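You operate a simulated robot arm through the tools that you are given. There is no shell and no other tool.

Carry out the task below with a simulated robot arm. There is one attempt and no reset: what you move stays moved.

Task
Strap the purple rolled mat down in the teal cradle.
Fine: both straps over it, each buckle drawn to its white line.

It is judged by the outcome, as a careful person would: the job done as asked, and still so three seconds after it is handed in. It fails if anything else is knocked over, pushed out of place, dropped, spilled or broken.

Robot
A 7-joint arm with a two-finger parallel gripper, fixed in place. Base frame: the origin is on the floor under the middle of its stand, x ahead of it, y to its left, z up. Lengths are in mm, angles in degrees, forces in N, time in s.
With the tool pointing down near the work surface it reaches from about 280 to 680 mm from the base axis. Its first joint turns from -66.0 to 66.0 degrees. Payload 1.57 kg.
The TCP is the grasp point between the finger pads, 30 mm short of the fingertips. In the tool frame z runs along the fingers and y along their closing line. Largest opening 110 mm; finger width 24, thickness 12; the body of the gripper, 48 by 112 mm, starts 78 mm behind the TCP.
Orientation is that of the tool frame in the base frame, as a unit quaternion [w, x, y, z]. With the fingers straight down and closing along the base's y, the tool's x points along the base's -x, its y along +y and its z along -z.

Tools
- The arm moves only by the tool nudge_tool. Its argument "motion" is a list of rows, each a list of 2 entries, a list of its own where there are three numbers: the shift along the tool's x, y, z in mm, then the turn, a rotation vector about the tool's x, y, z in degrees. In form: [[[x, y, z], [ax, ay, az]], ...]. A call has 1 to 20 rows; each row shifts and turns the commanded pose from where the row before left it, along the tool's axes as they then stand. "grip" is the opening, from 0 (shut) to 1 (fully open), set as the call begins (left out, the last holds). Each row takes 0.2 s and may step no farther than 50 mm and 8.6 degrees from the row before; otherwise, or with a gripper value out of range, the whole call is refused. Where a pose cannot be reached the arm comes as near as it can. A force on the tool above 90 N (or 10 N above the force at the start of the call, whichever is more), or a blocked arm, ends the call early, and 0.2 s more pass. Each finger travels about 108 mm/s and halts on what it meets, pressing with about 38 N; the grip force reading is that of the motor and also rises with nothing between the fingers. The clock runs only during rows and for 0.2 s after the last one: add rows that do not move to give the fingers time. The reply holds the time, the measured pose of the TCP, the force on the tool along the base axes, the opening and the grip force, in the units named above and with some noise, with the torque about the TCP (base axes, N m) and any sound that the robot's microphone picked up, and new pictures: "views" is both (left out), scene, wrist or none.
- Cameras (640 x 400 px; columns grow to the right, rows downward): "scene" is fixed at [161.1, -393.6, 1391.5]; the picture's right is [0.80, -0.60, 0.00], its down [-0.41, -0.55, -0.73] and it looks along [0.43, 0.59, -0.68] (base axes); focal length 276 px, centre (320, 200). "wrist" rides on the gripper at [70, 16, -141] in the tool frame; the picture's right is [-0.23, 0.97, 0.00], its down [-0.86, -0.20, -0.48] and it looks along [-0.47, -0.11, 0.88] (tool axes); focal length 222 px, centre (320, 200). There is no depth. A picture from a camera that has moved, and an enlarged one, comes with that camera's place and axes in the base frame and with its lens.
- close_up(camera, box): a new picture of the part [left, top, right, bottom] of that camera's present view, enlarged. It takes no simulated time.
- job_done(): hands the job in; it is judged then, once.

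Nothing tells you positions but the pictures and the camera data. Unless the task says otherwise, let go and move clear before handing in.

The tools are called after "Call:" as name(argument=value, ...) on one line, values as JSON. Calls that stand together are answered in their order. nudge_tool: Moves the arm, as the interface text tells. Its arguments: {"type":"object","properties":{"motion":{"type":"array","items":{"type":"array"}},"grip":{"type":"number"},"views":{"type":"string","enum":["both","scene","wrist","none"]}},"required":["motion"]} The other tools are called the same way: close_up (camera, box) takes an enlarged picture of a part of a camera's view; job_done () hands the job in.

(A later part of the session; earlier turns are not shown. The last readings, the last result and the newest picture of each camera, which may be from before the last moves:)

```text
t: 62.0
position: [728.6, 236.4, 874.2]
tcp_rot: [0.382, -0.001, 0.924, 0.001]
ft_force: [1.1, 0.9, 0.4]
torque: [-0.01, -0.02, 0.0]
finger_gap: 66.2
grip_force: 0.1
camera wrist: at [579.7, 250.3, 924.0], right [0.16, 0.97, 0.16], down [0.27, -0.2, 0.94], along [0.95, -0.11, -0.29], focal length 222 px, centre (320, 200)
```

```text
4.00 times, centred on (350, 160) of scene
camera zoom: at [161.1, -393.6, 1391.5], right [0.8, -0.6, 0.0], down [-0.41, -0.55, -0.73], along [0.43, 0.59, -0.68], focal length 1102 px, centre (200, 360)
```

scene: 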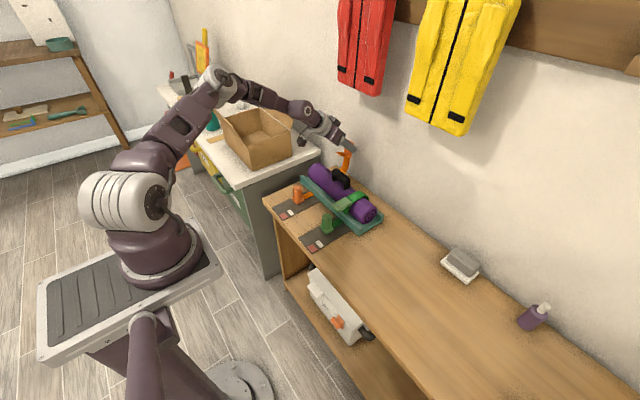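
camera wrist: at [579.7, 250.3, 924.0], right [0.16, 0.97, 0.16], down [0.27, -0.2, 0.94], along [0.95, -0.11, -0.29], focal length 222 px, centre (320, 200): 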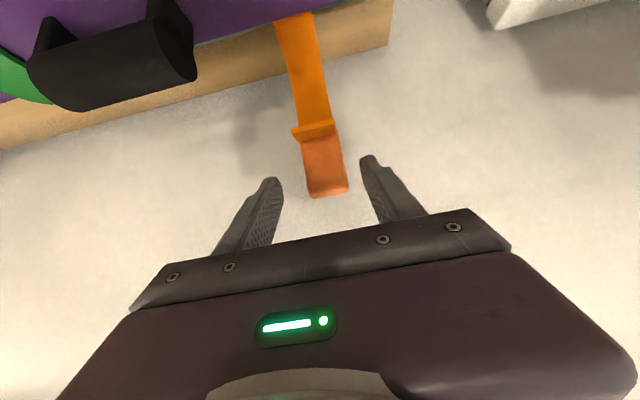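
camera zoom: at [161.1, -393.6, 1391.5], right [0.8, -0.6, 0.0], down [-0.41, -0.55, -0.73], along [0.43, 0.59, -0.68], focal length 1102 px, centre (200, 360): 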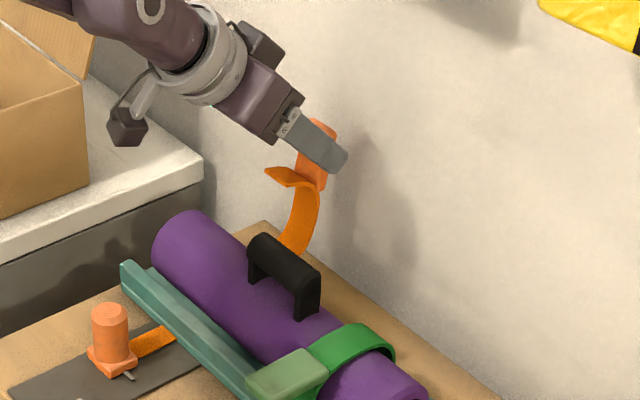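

Call:
nudge_tool(motion=[[[0, 4, 0], [0, 0, 0]], [[0, 0, 6], [0, 0, 0]], [[0, 0, 6], [0, 0, 0]], [[0, 0, 5], [0, 0, 0]], [[0, 0, 0], [0, 0, 0]]], views="wrist")

Call:
close_up(camera="wrist", box=[220, 80, 420, 230])

```text
t: 63.2
position: [740.5, 242.4, 863.3]
tcp_rot: [0.383, 0.0, 0.924, 0.0]
ft_force: [0.1, -0.1, 0.9]
torque: [0.03, -0.02, -0.02]
finger_gap: 65.8
grip_force: 0.1
camera wrist: at [592.1, 256.8, 913.9], right [0.16, 0.97, 0.16], down [0.27, -0.2, 0.94], along [0.95, -0.11, -0.29], focal length 222 px, centre (320, 200)
```

wrist: 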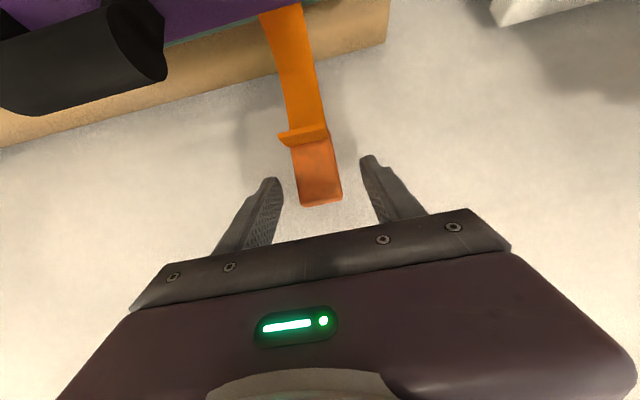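

```text
2.67 times, centred on (320, 155) of wrist
camera zoom: at [592.1, 256.8, 913.9], right [0.16, 0.97, 0.16], down [0.27, -0.2, 0.94], along [0.95, -0.11, -0.29], focal length 592 px, centre (320, 320)
```

zoom: 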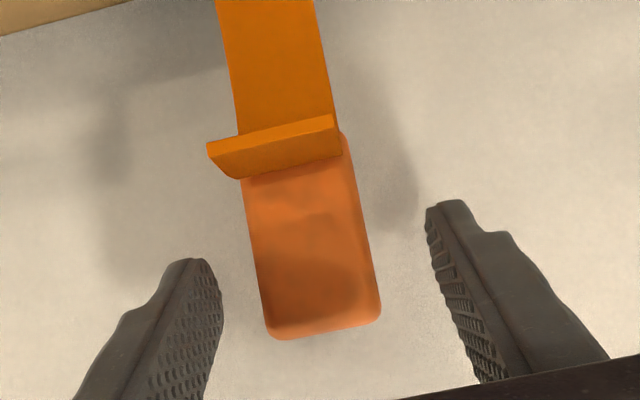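

Call:
nudge_tool(motion=[[[0, -3, 0], [0, 0, 0]], [[0, 0, 2], [0, 0, 0]], [[0, 0, 0], [0, 0, 0]]], views="wrist")

Call:
close_up(camera="wrist", box=[220, 80, 420, 230])

```text
t: 64.0
position: [741.1, 238.9, 863.8]
tcp_rot: [0.382, 0.0, 0.924, 0.0]
ft_force: [-0.3, 0.1, -1.2]
torque: [-0.01, -0.04, 0.03]
finger_gap: 66.0
grip_force: 0.0
camera wrist: at [592.6, 253.7, 912.7], right [0.16, 0.97, 0.16], down [0.27, -0.2, 0.94], along [0.95, -0.11, -0.29], focal length 222 px, centre (320, 200)
```

wrist: 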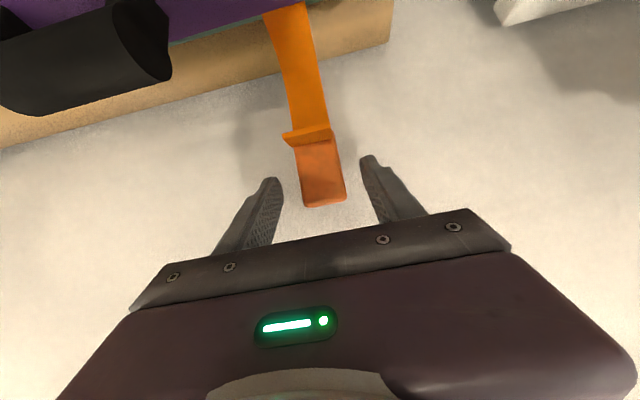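

```text
2.67 times, centred on (320, 155) of wrist
camera zoom: at [592.6, 253.7, 912.7], right [0.16, 0.97, 0.16], down [0.27, -0.2, 0.94], along [0.95, -0.11, -0.29], focal length 592 px, centre (320, 320)
```

zoom: 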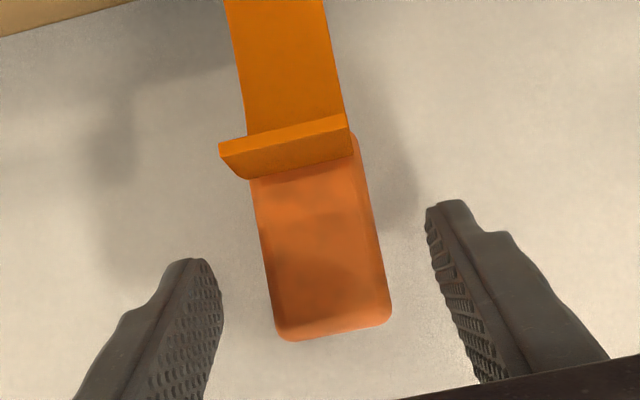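

Call:
nudge_tool(motion=[[[0, 0, 0], [0, 0, 0]], [[0, 0, 0], [0, 0, 0]], [[0, 0, 0], [0, 0, 0]]], grip=0, views="wrist")

Call:
close_up(camera="wrist", box=[220, 80, 420, 230])

```text
t: 64.8
position: [740.4, 240.0, 862.2]
tcp_rot: [0.382, -0.001, 0.924, 0.001]
ft_force: [0.1, 6.9, -1.5]
torque: [0.15, -0.09, 0.09]
finger_gap: 35.3
grip_force: 42.1
camera wrist: at [592.5, 254.4, 912.7], right [0.16, 0.97, 0.16], down [0.27, -0.2, 0.94], along [0.95, -0.11, -0.29], focal length 222 px, centre (320, 200)
```

wrist: 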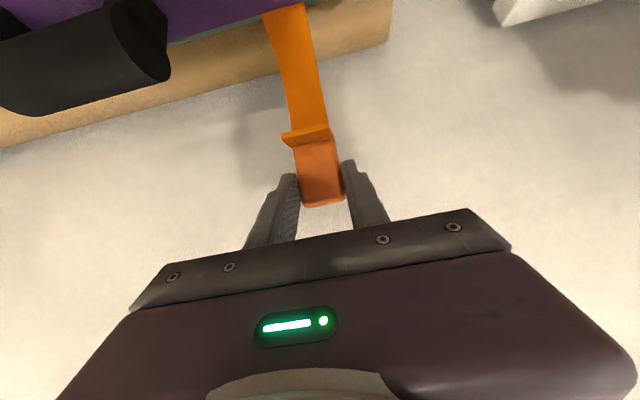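

```text
2.67 times, centred on (320, 155) of wrist
camera zoom: at [592.5, 254.4, 912.7], right [0.16, 0.97, 0.16], down [0.27, -0.2, 0.94], along [0.95, -0.11, -0.29], focal length 592 px, centre (320, 320)
```

zoom: 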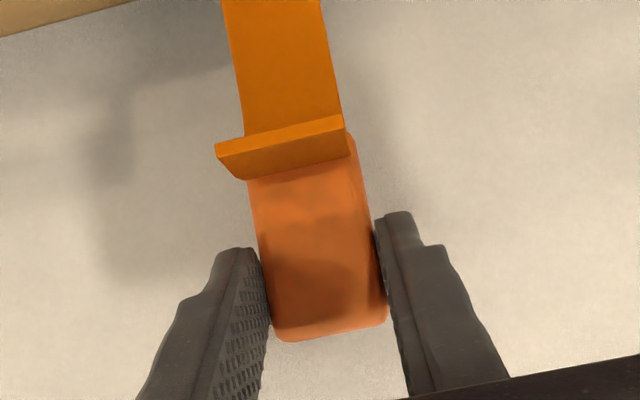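

Gripped the orange tab. I'll pull it over on the same arc that worked for green.

Call:
nudge_tool(motion=[[[0, 0.8, 0], [0, 0, 0]], [[2.5, 0, -10], [0, 0, 0]], [[3.4, 0, -9.7], [0, 0, 0]], [[4.2, 0, -9.4], [0, 0, 0]], [[5, 0, -9], [0, 0, 0]], [[5.7, 0, -8.5], [0, 0, 0]], [[6.5, 0, -8], [0, 0, 0]], [[0, 0, 0], [0, 0, 0]]])

Call:
close_up(camera="scene", box=[300, 110, 400, 210])

Call:
close_up(camera="wrist", box=[220, 80, 420, 230])

```text
t: 66.6
position: [681.9, 239.2, 880.2]
tcp_rot: [0.383, 0.0, 0.924, -0.001]
ft_force: [7.6, -6.6, -9.4]
torque: [-0.03, -1.0, -0.06]
finger_gap: 35.3
grip_force: 42.3
camera wrist: at [533.3, 254.8, 930.9], right [0.16, 0.97, 0.16], down [0.27, -0.2, 0.94], along [0.95, -0.11, -0.29], focal length 222 px, centre (320, 200)
```

scene: 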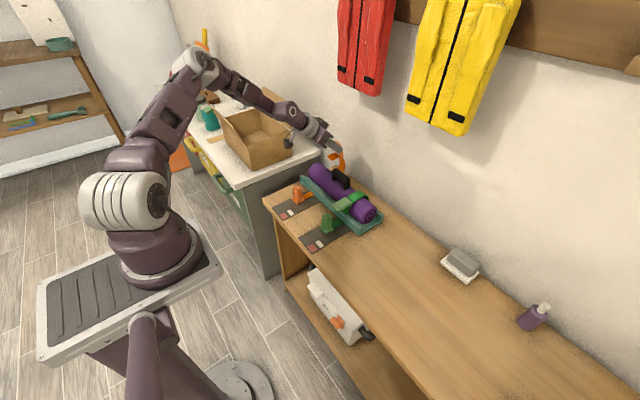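
wrist: 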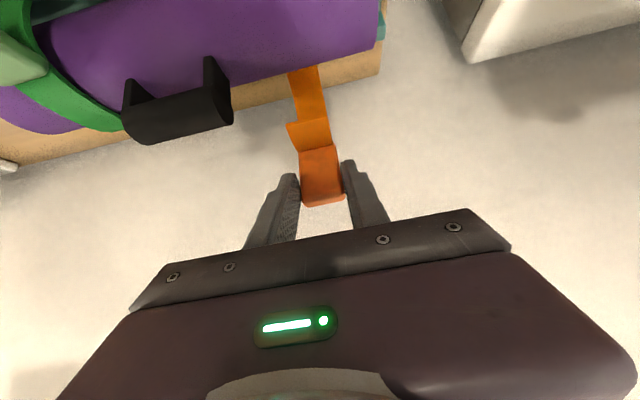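

```text
4.00 times, centred on (350, 160) of scene
camera zoom: at [161.5, -393.7, 1391.4], right [0.8, -0.6, 0.0], down [-0.41, -0.55, -0.73], along [0.43, 0.59, -0.68], focal length 1102 px, centre (200, 360)
```

zoom: 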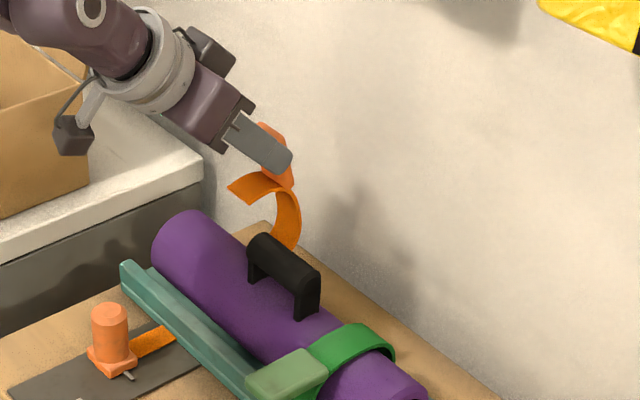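

```text
2.67 times, centred on (320, 155) of wrist
camera zoom: at [533.3, 254.8, 930.9], right [0.16, 0.97, 0.16], down [0.27, -0.2, 0.94], along [0.95, -0.11, -0.29], focal length 592 px, centre (320, 320)
```

zoom: 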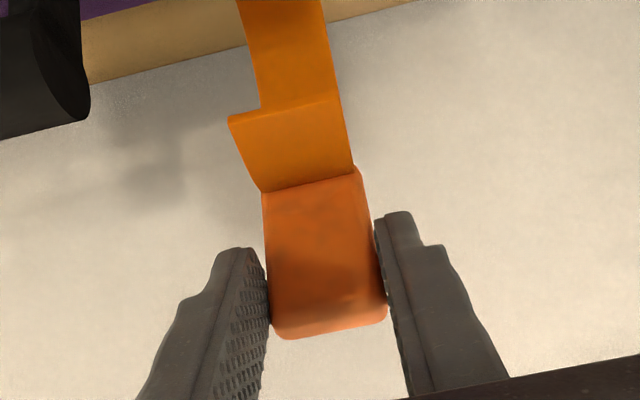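

Call:
nudge_tool(motion=[[[7.2, -0.4, -7.3], [0, 0, 0]], [[7.8, 0, -6.8], [0, 0, 0]], [[8.3, 0, -6], [0, 0, 0]], [[8.8, 0, -5.3], [0, 0, 0]], [[9, 0, -4.8], [0, 0, 0]], [[9.4, 0, -4.2], [0, 0, 0]], [[9.5, 0, -3.4], [0, 0, 0]], [[0, 0, 0], [0, 0, 0]]])

Call:
close_up(camera="scene", box=[290, 120, 390, 220])

Call:
close_up(camera="wrist", box=[220, 80, 420, 230])

```text
t: 68.4
position: [614.5, 239.4, 865.2]
tcp_rot: [0.383, -0.001, 0.924, 0.002]
ft_force: [5.9, 3.0, 9.9]
torque: [0.04, -1.57, 0.09]
finger_gap: 35.6
grip_force: 42.5
camera wrist: at [465.0, 254.2, 916.2], right [0.16, 0.97, 0.16], down [0.26, -0.2, 0.94], along [0.95, -0.11, -0.29], focal length 222 px, centre (320, 200)
```

scene: 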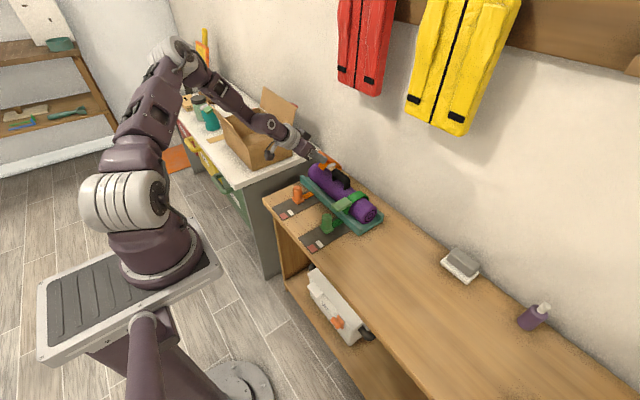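
wrist: 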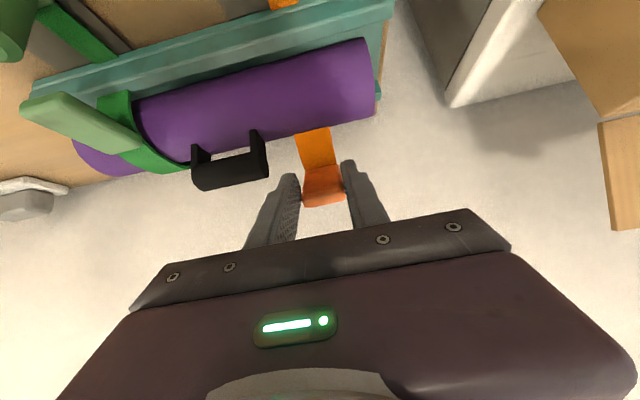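

```text
4.00 times, centred on (340, 170) of scene
camera zoom: at [161.0, -393.6, 1391.5], right [0.8, -0.6, 0.0], down [-0.41, -0.55, -0.73], along [0.43, 0.59, -0.68], focal length 1102 px, centre (240, 320)
```

zoom: 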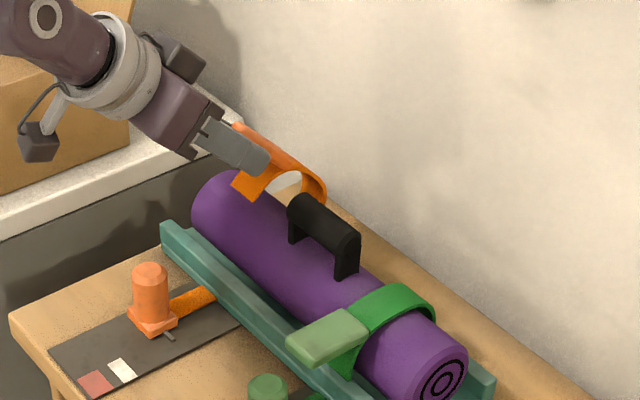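

```text
2.67 times, centred on (320, 155) of wrist
camera zoom: at [465.0, 254.2, 916.2], right [0.16, 0.97, 0.16], down [0.26, -0.2, 0.94], along [0.95, -0.11, -0.29], focal length 592 px, centre (320, 320)
```

zoom: 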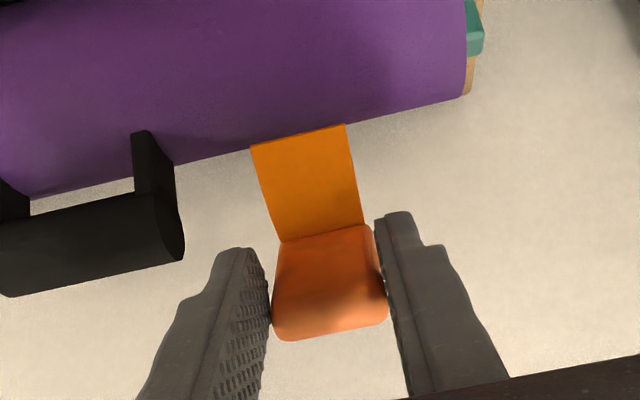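

The orange strap is past its balance point. I'll release, move to its outer side, close the fingers and push it down as before.

Call:
nudge_tool(motion=[[[0, 0, 0], [0, 0, 0]], [[0, 0, 0], [0, 0, 0]], [[0, 0, 0], [0, 0, 0]]], grip=0.48, views="none")

Call:
nudge_tool(motion=[[[-12, 0, 0], [0, 0, 0]], [[-12, 0, 0], [0, 0, 0]], [[-12, 0, 0], [0, 0, 0]], [[0, 0, 0], [0, 0, 0]]], views="none")

Call:
nudge_tool(motion=[[[0, 0, 0], [0, 0, 0]], [[0, 0, 0], [0, 0, 0]], [[0, 0, 0], [0, 0, 0]]], grip=0)

Call:
close_up(camera="wrist", box=[220, 60, 420, 210])

Call:
close_up(camera="scene", box=[290, 120, 390, 220])

```text
t: 69.2
position: [614.3, 239.0, 865.0]
tcp_rot: [0.383, -0.001, 0.924, 0.0]
ft_force: [0.8, 0.0, -0.5]
torque: [0.02, 0.03, 0.0]
finger_gap: 52.7
grip_force: 0.0
```

```text
t: 70.2
position: [640.2, 240.0, 892.5]
tcp_rot: [0.383, 0.0, 0.924, 0.0]
ft_force: [0.1, 0.5, -0.5]
torque: [0.01, 0.01, 0.03]
finger_gap: 52.8
grip_force: 0.1
```

```text
t: 71.0
position: [639.7, 240.4, 891.2]
tcp_rot: [0.382, 0.0, 0.924, 0.0]
ft_force: [-0.8, 0.7, -0.1]
torque: [0.0, -0.01, 0.0]
finger_gap: 0.0
grip_force: 21.3
camera wrist: at [491.2, 255.0, 941.5], right [0.16, 0.97, 0.16], down [0.27, -0.2, 0.94], along [0.95, -0.11, -0.29], focal length 222 px, centre (320, 200)
```

scene: 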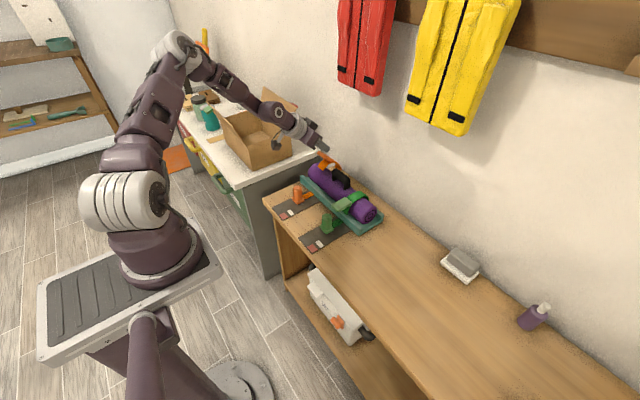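
wrist: 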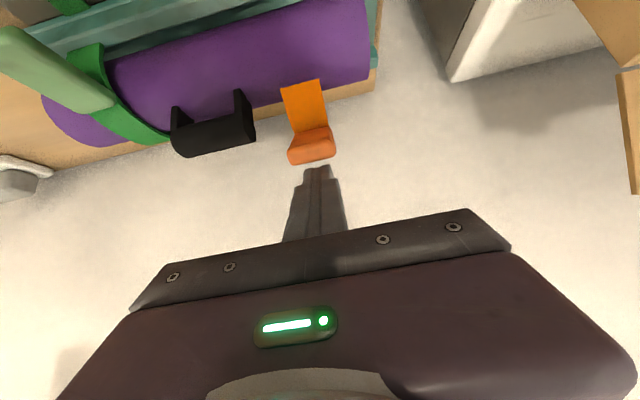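

```text
2.67 times, centred on (320, 135) of wrist
camera zoom: at [491.2, 255.0, 941.5], right [0.16, 0.97, 0.16], down [0.27, -0.2, 0.94], along [0.95, -0.11, -0.29], focal length 592 px, centre (320, 373)
```

zoom: 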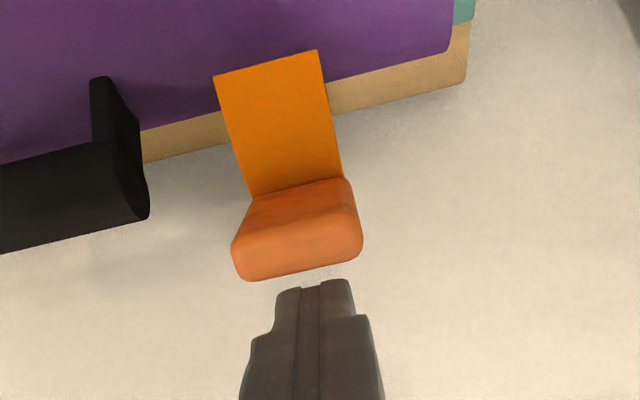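

```text
4.00 times, centred on (340, 170) of scene
camera zoom: at [161.1, -393.6, 1391.5], right [0.8, -0.6, 0.0], down [-0.41, -0.55, -0.73], along [0.43, 0.59, -0.68], focal length 1102 px, centre (240, 320)
```

zoom: 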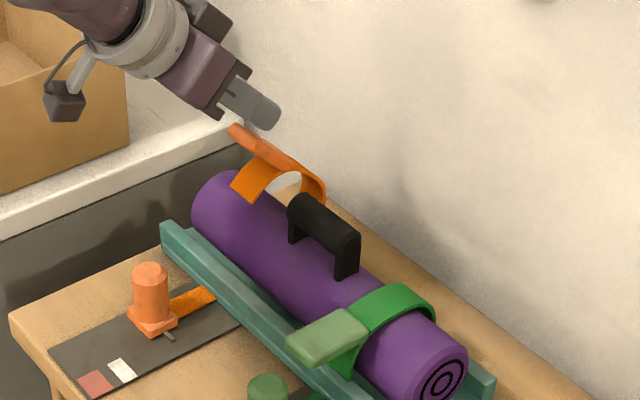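

Call:
nudge_tool(motion=[[[6, 0, 0], [0, 0, 0]], [[6, 0, 0], [0, 0, 0]], [[6, 0, 0], [0, 0, 0]], [[6, 0, 0], [0, 0, 0]], [[5, 0, 0], [0, 0, 0]], [[5, 0, 0], [0, 0, 0]], [[5, 0, 0], [0, 0, 0]], [[4, 0, 0], [0, 0, 0]], [[5, 0, 1], [0, 0, 0]], [[5, 0, 1], [0, 0, 0]], [[5, 0, 1], [0, 0, 0]], [[4, 0, 1], [0, 0, 0]], [[0, 0, 0], [0, 0, 0]]])

Call:
close_up(camera="wrist", box=[220, 60, 420, 210])

Call:
close_up(camera="scene", box=[290, 120, 390, 220])

```text
t: 73.8
position: [599.2, 240.5, 843.4]
tcp_rot: [0.383, 0.0, 0.924, -0.001]
ft_force: [0.0, -0.9, 0.1]
torque: [0.01, -0.02, 0.0]
finger_gap: 0.1
grip_force: 20.7
camera wrist: at [450.4, 253.9, 894.0], right [0.16, 0.97, 0.16], down [0.27, -0.2, 0.94], along [0.95, -0.11, -0.29], focal length 222 px, centre (320, 200)
```

scene: 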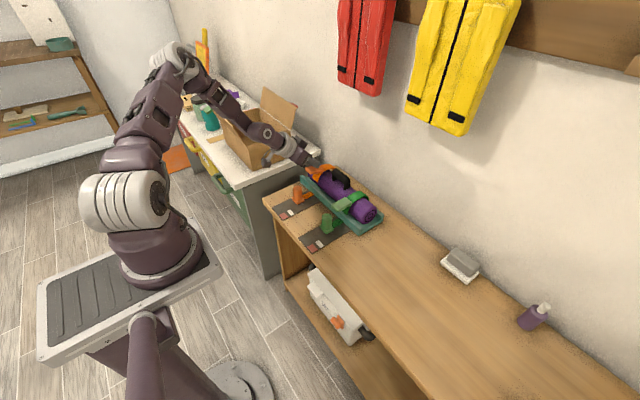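
wrist: 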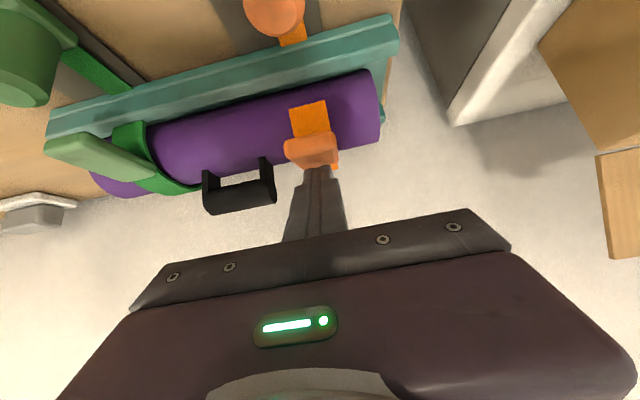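

```text
2.67 times, centred on (320, 135) of wrist
camera zoom: at [450.4, 253.9, 894.0], right [0.16, 0.97, 0.16], down [0.27, -0.2, 0.94], along [0.95, -0.11, -0.29], focal length 592 px, centre (320, 373)
```

zoom: 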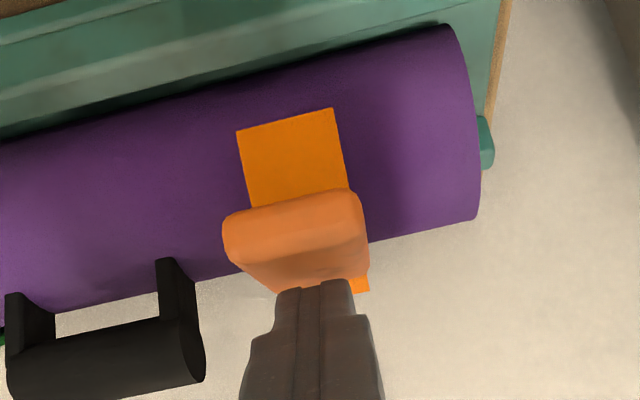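

```text
4.00 times, centred on (340, 170) of scene
camera zoom: at [161.1, -393.6, 1391.5], right [0.8, -0.6, 0.0], down [-0.41, -0.55, -0.73], along [0.43, 0.59, -0.68], focal length 1102 px, centre (240, 320)
```

zoom: 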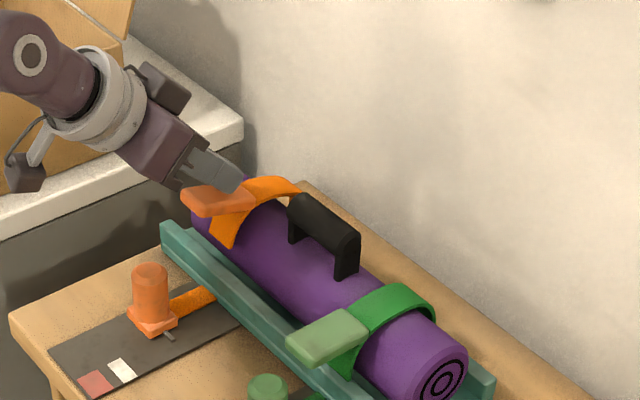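

Call:
nudge_tool(motion=[[[4, 0, 2], [0, 0, 0]], [[4, 0, 2], [0, 0, 0]], [[4, 0, 2], [0, 0, 0]], [[2.5, 0, 1.8], [0, 0, 0]], [[2.5, 0, 1.8], [0, 0, 0]], [[2, 0, 1.5], [0, 0, 0]], [[0, 0, 0], [0, 0, 0]]])

Call:
close_up(camera="wrist", box=[220, 60, 420, 210])

Call:
close_up(camera="scene", box=[290, 120, 390, 220])

```text
t: 75.4
position: [594.5, 240.0, 820.5]
tcp_rot: [0.383, 0.001, 0.924, 0.0]
ft_force: [-1.2, 0.1, 0.0]
torque: [-0.02, -0.01, 0.0]
finger_gap: 0.2
grip_force: 21.2
camera wrist: at [445.5, 254.1, 871.9], right [0.16, 0.97, 0.16], down [0.27, -0.2, 0.94], along [0.95, -0.11, -0.29], focal length 222 px, centre (320, 200)
```

scene: 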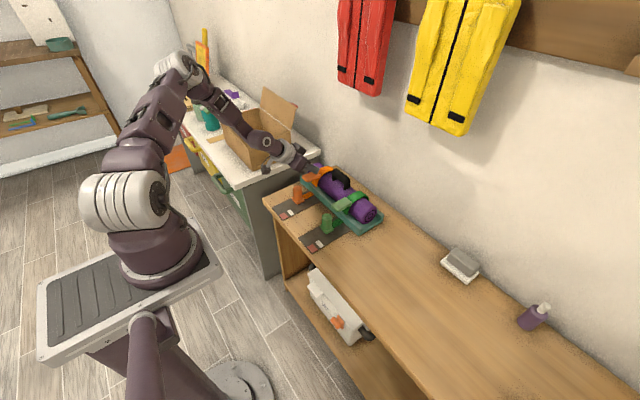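
wrist: 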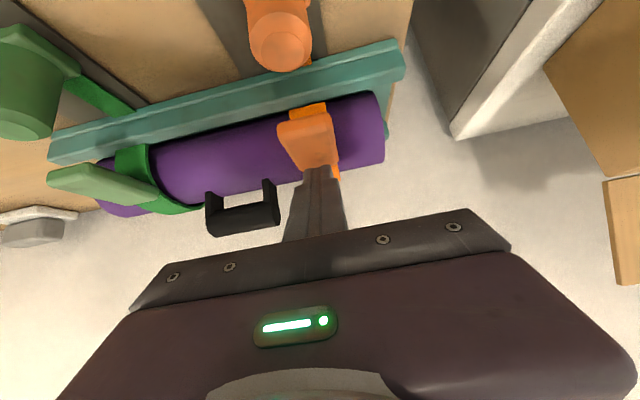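

```text
2.67 times, centred on (320, 135) of wrist
camera zoom: at [445.5, 254.1, 871.9], right [0.16, 0.97, 0.16], down [0.27, -0.2, 0.94], along [0.95, -0.11, -0.29], focal length 592 px, centre (320, 373)
```

zoom: 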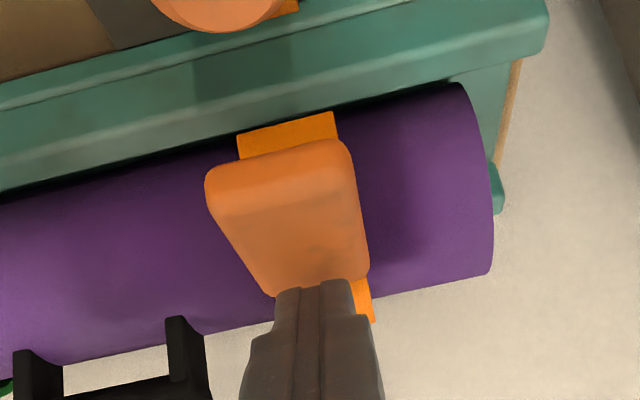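

```text
4.00 times, centred on (340, 170) of scene
camera zoom: at [161.1, -393.6, 1391.5], right [0.8, -0.6, 0.0], down [-0.41, -0.55, -0.73], along [0.43, 0.59, -0.68], focal length 1102 px, centre (240, 320)
```

zoom: 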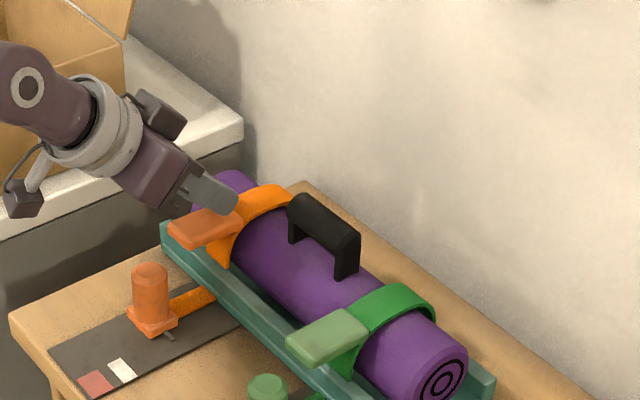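

Call:
nudge_tool(motion=[[[2.2, 0, 1.6], [0, 0, 0]], [[2.2, 0, 1.6], [0, 0, 0]], [[0, 0, 0], [0, 0, 0]]])

Call:
close_up(camera="scene", box=[290, 120, 390, 220])

```text
t: 76.2
position: [594.2, 241.1, 818.0]
tcp_rot: [0.383, 0.0, 0.924, 0.0]
ft_force: [-10.9, -3.2, 18.4]
torque: [-0.12, 0.08, -0.04]
finger_gap: 0.2
grip_force: 21.4
camera wrist: at [443.9, 255.0, 867.3], right [0.16, 0.97, 0.16], down [0.26, -0.2, 0.94], along [0.95, -0.11, -0.29], focal length 222 px, centre (320, 200)
```

scene: 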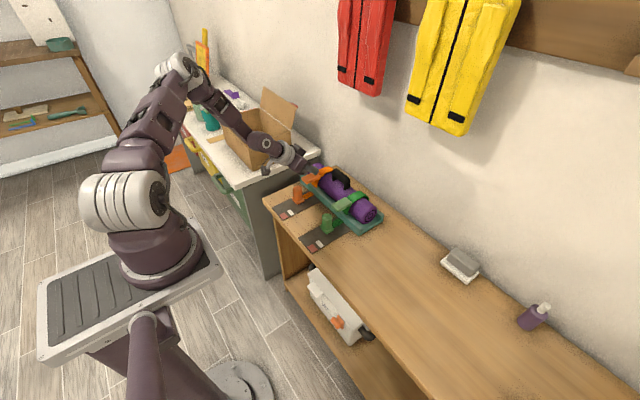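
wrist: 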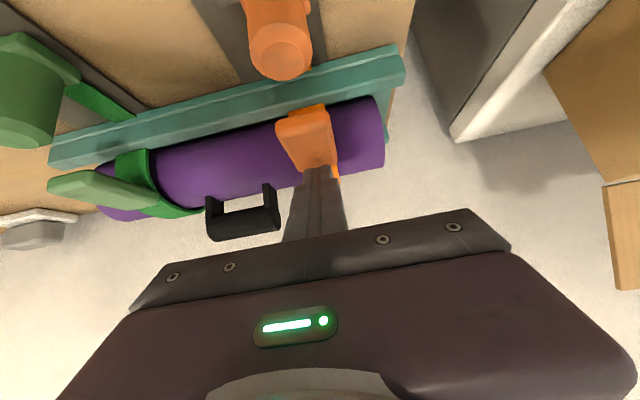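

```text
4.00 times, centred on (340, 170) of scene
camera zoom: at [160.5, -393.8, 1391.5], right [0.8, -0.6, 0.0], down [-0.41, -0.55, -0.73], along [0.43, 0.59, -0.68], focal length 1102 px, centre (240, 320)
```

zoom: 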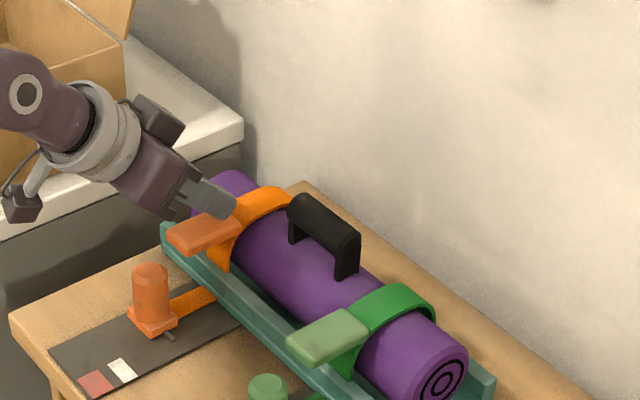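

Call:
nudge_tool(motion=[[[1.2, 0, 0.9], [0, 0, 0]], [[0, 0, 0], [0, 0, 0]]], views="none")

Call:
nudge_tool(motion=[[[-4, 0, -4], [0, 0, 0]], [[-15, 0, -15], [0, 0, 0]], [[-20, 0, -25], [0, 0, 0]], [[-20, 0, -25], [0, 0, 0]], [[-20, 0, -30], [0, 0, 0]], [[0, 0, 0], [0, 0, 0]]])

Call:
close_up(camera="scene", box=[290, 140, 390, 240])

Call:
close_up(camera="wrist", box=[120, 0, 440, 200])

```text
t: 76.8
position: [592.6, 241.1, 816.5]
tcp_rot: [0.385, -0.001, 0.923, 0.001]
ft_force: [-9.4, -3.4, 32.4]
torque: [-0.09, -0.14, -0.11]
finger_gap: 0.0
grip_force: 21.0
```

```text
t: 78.2
position: [579.0, 240.7, 941.0]
tcp_rot: [0.382, 0.0, 0.924, 0.0]
ft_force: [1.0, 0.9, 0.4]
torque: [0.01, -0.03, 0.02]
finger_gap: 0.0
grip_force: 21.0
out of reach, approached as far as the arm can: row 5
camera wrist: at [431.2, 255.5, 989.2], right [0.16, 0.97, 0.16], down [0.27, -0.2, 0.94], along [0.95, -0.11, -0.29], focal length 222 px, centre (320, 200)
```

scene: 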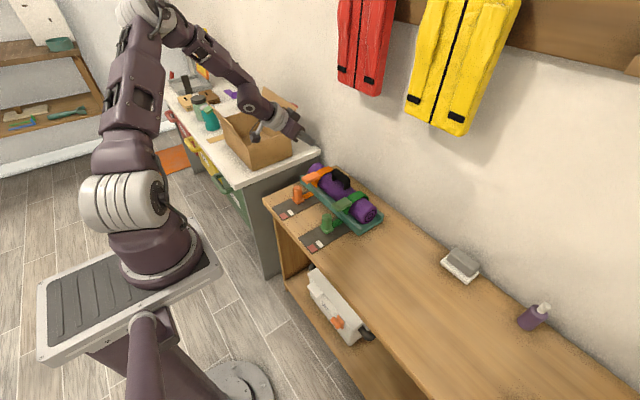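
wrist: 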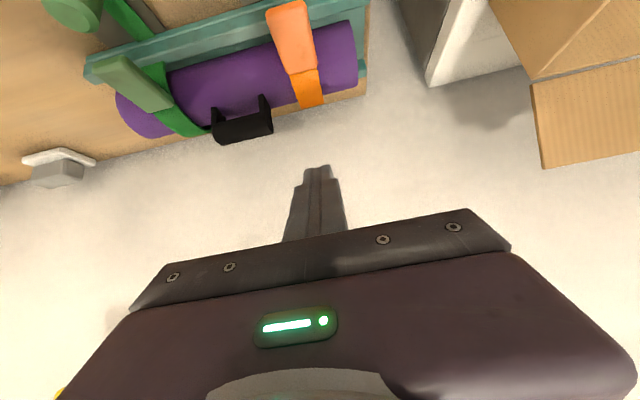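

```text
4.00 times, centred on (340, 190) of scene
camera zoom: at [161.1, -393.6, 1391.5], right [0.8, -0.6, 0.0], down [-0.41, -0.55, -0.73], along [0.43, 0.59, -0.68], focal length 1102 px, centre (240, 240)
```

zoom: 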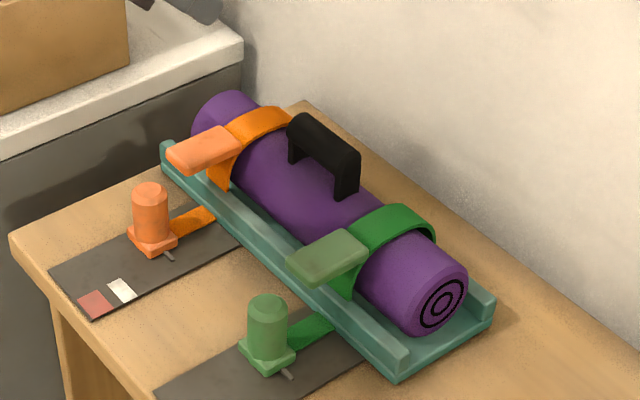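

```text
2.00 times, centred on (280, 100) of wrist
camera zoom: at [431.2, 255.5, 989.2], right [0.16, 0.97, 0.16], down [0.27, -0.2, 0.94], along [0.95, -0.11, -0.29], focal length 444 px, centre (400, 400)
```

zoom: 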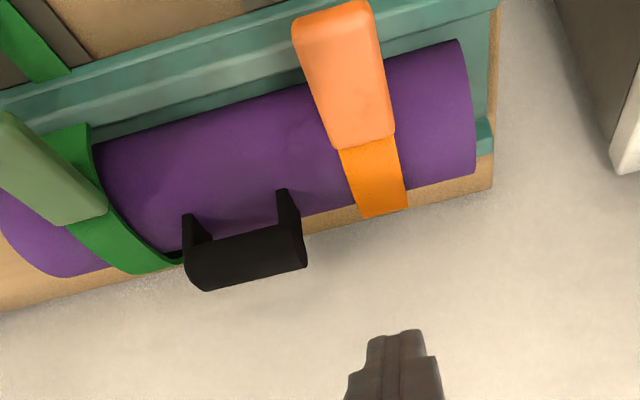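

Both straps are over the mat. Next the buckles: I'll bring the tool back to vertical and go above the orange buckle knob.

Call:
nudge_tool(motion=[[[0, 0, 0], [0, 7.5, 0]], [[0, 0, 0], [0, 7.5, 0]], [[0, 0, 0], [0, 7.5, 0]], [[0, 0, 0], [0, 7.5, 0]], [[0, 0, 0], [0, 7.5, 0]], [[0, 0, 0], [0, 7.5, 0]], [[0, 0, 0], [0, 0, 0]], [[0, 0, 0], [0, 0, 0]]], grip=0.6)

```text
t: 80.0
position: [579.5, 237.0, 928.4]
tcp_rot: [0.031, 0.002, 1.0, -0.002]
ft_force: [-0.6, 0.2, 0.3]
torque: [-0.03, 0.01, -0.03]
finger_gap: 65.9
grip_force: 0.0
out of reach, approached as far as the arm can: row 1
camera wrist: at [501.5, 251.6, 1064.2], right [0.23, 0.97, 0.01], down [0.82, -0.2, 0.53], along [0.52, -0.11, -0.85], focal length 222 px, centre (320, 200)
```

scene: 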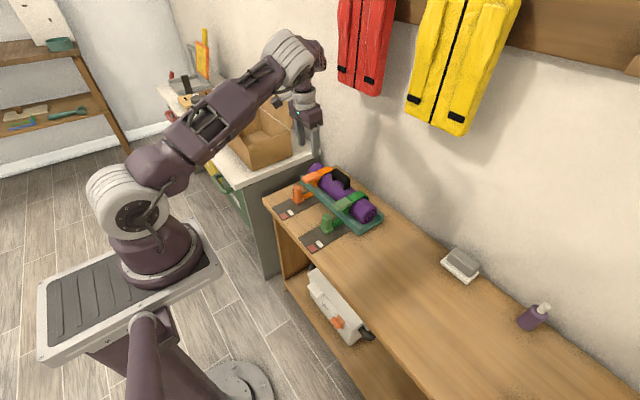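
wrist: 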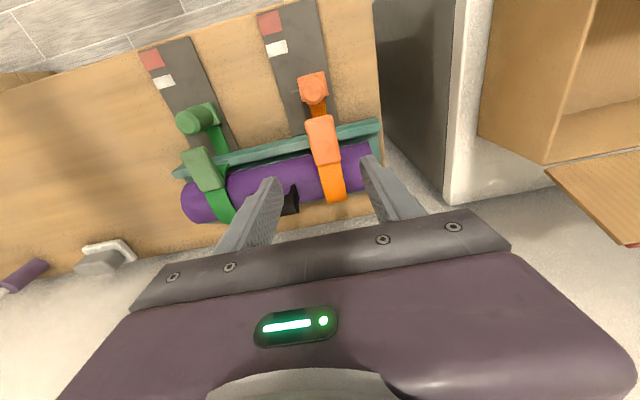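

Call:
nudge_tool(motion=[[[25, 0, 15], [0, 3.55, 0]], [[25, 0, 15], [0, 0, 0]], [[0, 0, 0], [0, 0, 0]]])

Call:
close_up(camera="wrist", box=[220, 0, 400, 180])

Call:
close_up(camera="wrist", box=[120, 20, 300, 200])

```text
t: 80.8
position: [532.3, 237.4, 897.7]
tcp_rot: [-0.001, 0.003, 1.0, -0.002]
ft_force: [-0.2, 0.6, 0.2]
torque: [-0.03, -0.02, 0.03]
finger_gap: 66.0
grip_force: 0.1
camera wrist: at [462.6, 252.1, 1037.9], right [0.23, 0.97, 0.0], down [0.85, -0.2, 0.48], along [0.46, -0.11, -0.88], focal length 222 px, centre (320, 200)
```

scene: 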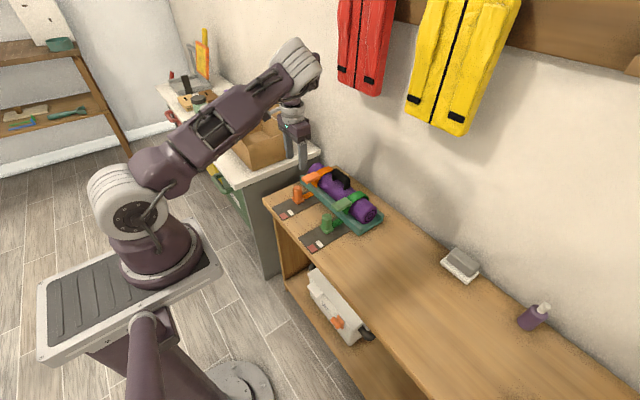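
wrist: 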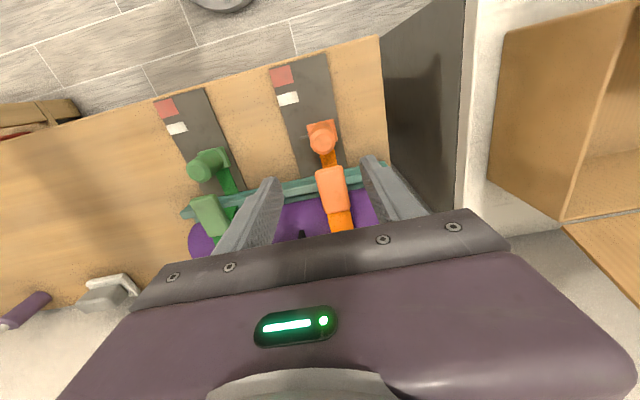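

```text
2.22 times, centred on (310, 90) of wrist
camera zoom: at [462.6, 252.1, 1037.9], right [0.23, 0.97, 0.0], down [0.85, -0.2, 0.48], along [0.46, -0.11, -0.88], focal length 494 px, centre (342, 444)
```

zoom: 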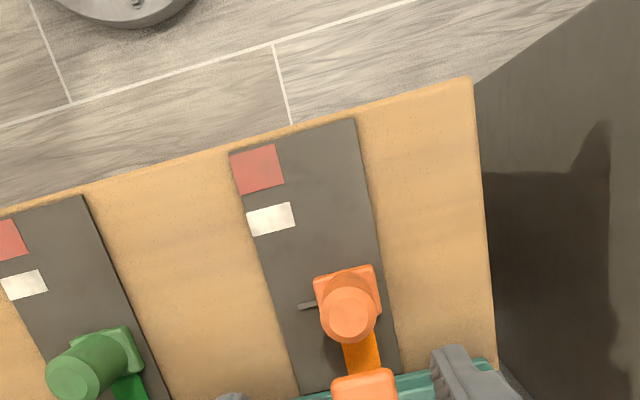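

```text
2.22 times, centred on (210, 110) of wrist
camera zoom: at [462.6, 252.1, 1037.9], right [0.23, 0.97, 0.0], down [0.85, -0.2, 0.48], along [0.46, -0.11, -0.88], focal length 494 px, centre (564, 400)
```

zoom: 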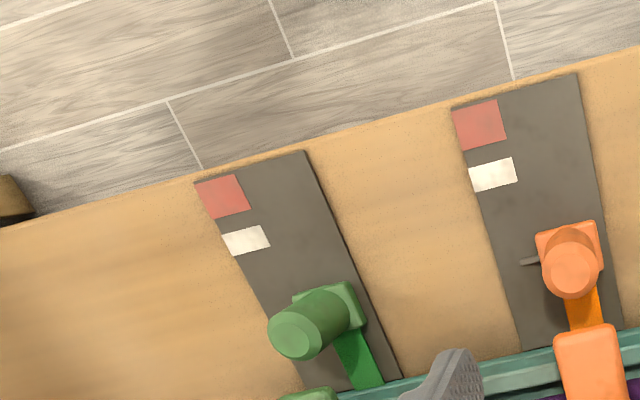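

The orange knob is at about (529, 240), its pointer at x≈528 and its white line at x≈475 — about 53 mm of draw. I'll descend over the knob.

Call:
nudge_tool(motion=[[[3, 2.5, 30], [0, 0, 0]], [[0, 0, 30], [0, 0, 0]], [[0, 0, 30], [0, 0, 0]], [[0, 0, 15], [0, 0, 0]], [[0, 0, 0], [0, 0, 0]]])

Call:
close_up(camera="wrist", box=[220, 40, 440, 220])

Call:
close_up(camera="scene", box=[260, 150, 360, 240])

```text
t: 82.0
position: [527.0, 238.1, 791.8]
tcp_rot: [0.0, 0.001, 1.0, -0.002]
ft_force: [0.4, 0.6, -0.3]
torque: [0.02, -0.01, -0.01]
finger_gap: 66.1
grip_force: 0.0
camera wrist: at [458.2, 254.3, 931.8], right [0.23, 0.97, 0.0], down [0.85, -0.2, 0.48], along [0.47, -0.11, -0.88], focal length 222 px, centre (320, 200)
```

scene: 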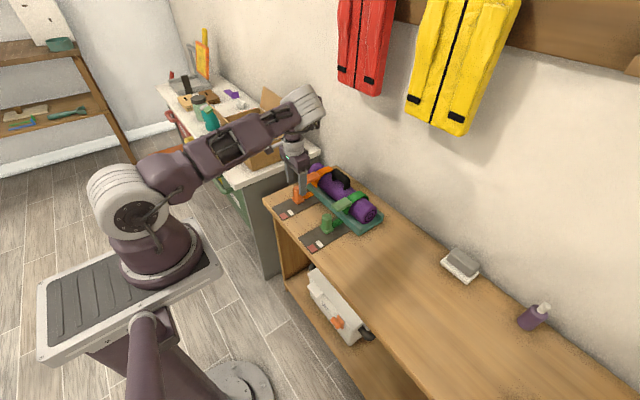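
wrist: 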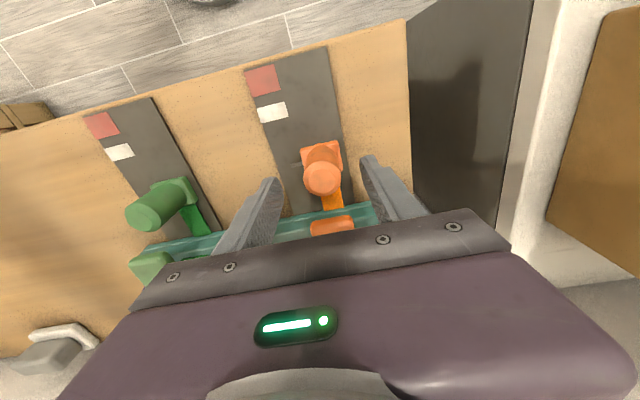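

```text
2.22 times, centred on (330, 130) of wrist
camera zoom: at [458.2, 254.3, 931.8], right [0.23, 0.97, 0.0], down [0.85, -0.2, 0.48], along [0.47, -0.11, -0.88], focal length 494 px, centre (298, 356)
```

zoom: 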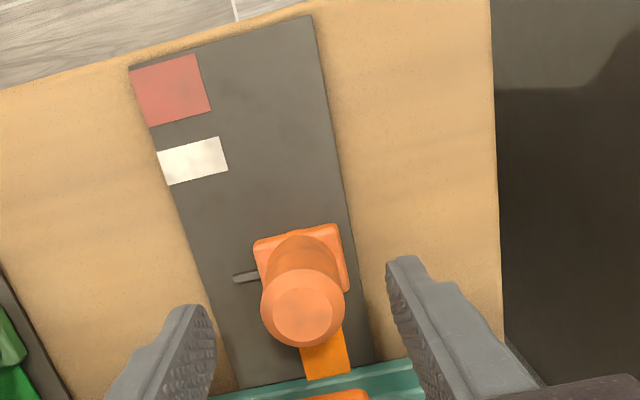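

```text
4.44 times, centred on (310, 195) of scene
camera zoom: at [161.1, -393.6, 1391.5], right [0.8, -0.6, 0.0], down [-0.41, -0.55, -0.73], along [0.43, 0.59, -0.68], focal length 1225 px, centre (364, 222)
```

zoom: 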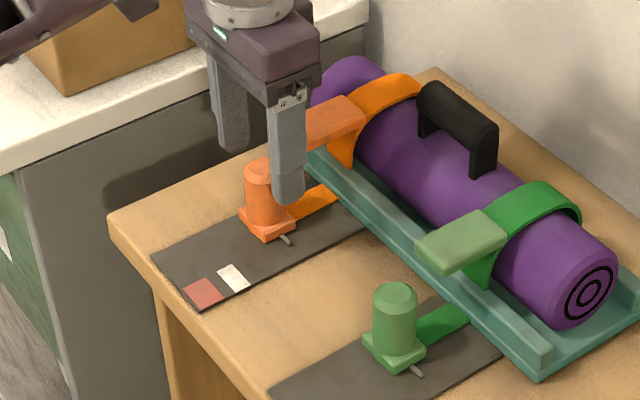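

Call:
nudge_tool(motion=[[[0, 0, 10], [0, 0, 0]], [[0, 0, 10], [0, 0, 0]], [[0, 0, 8], [0, 0, 0]], [[0, 0, 0], [0, 0, 0]]], views="none")

Call:
nudge_tool(motion=[[[0, 0, 0], [0, 0, 0]], [[0, 0, 0], [0, 0, 0]], [[0, 0, 0], [0, 0, 0]]], grip=0)

Call:
close_up(camera="wrist", box=[220, 40, 440, 220])

Call:
close_up(camera="scene", box=[260, 150, 360, 240])

```text
t: 83.0
position: [526.7, 239.3, 763.0]
tcp_rot: [0.0, 0.002, 1.0, -0.001]
ft_force: [-0.5, -0.5, 0.0]
torque: [0.01, -0.01, 0.0]
finger_gap: 65.7
grip_force: 0.0
```

```text
t: 83.8
position: [528.2, 240.5, 763.6]
tcp_rot: [0.0, 0.002, 1.0, -0.001]
ft_force: [1.9, 12.6, -8.8]
torque: [0.98, -0.09, 0.0]
finger_gap: 30.7
grip_force: 39.7
camera wrist: at [457.8, 255.0, 903.5], right [0.23, 0.97, 0.0], down [0.85, -0.2, 0.48], along [0.46, -0.11, -0.88], focal length 222 px, centre (320, 200)
```

scene: 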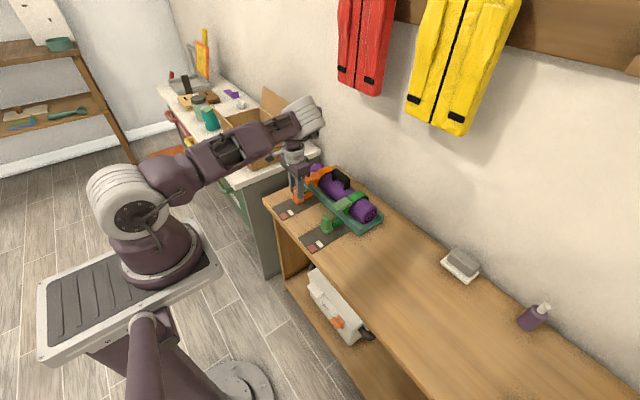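
wrist: 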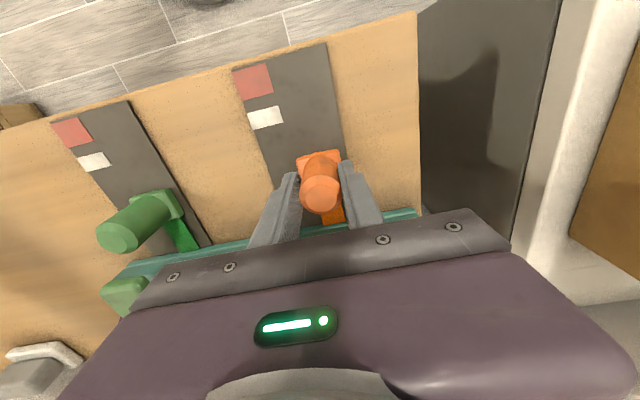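

```text
2.22 times, centred on (330, 130) of wrist
camera zoom: at [457.8, 255.0, 903.5], right [0.23, 0.97, 0.0], down [0.85, -0.2, 0.48], along [0.46, -0.11, -0.88], focal length 494 px, centre (298, 356)
```

zoom: 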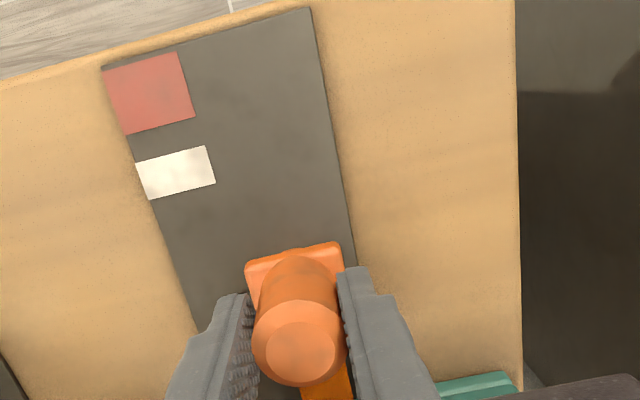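

```text
4.44 times, centred on (310, 195) of scene
camera zoom: at [161.3, -393.3, 1391.6], right [0.8, -0.6, 0.0], down [-0.41, -0.55, -0.73], along [0.43, 0.59, -0.68], focal length 1225 px, centre (364, 222)
```

zoom: 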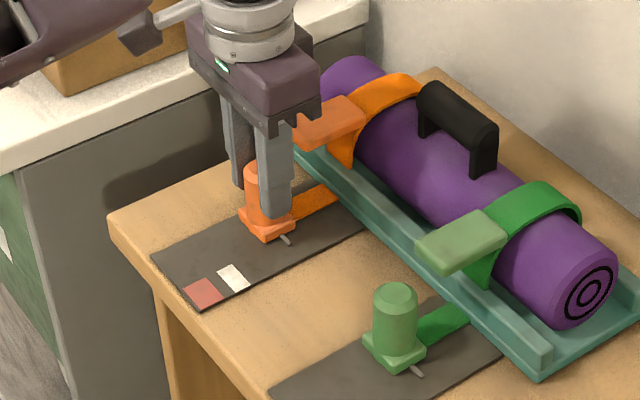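

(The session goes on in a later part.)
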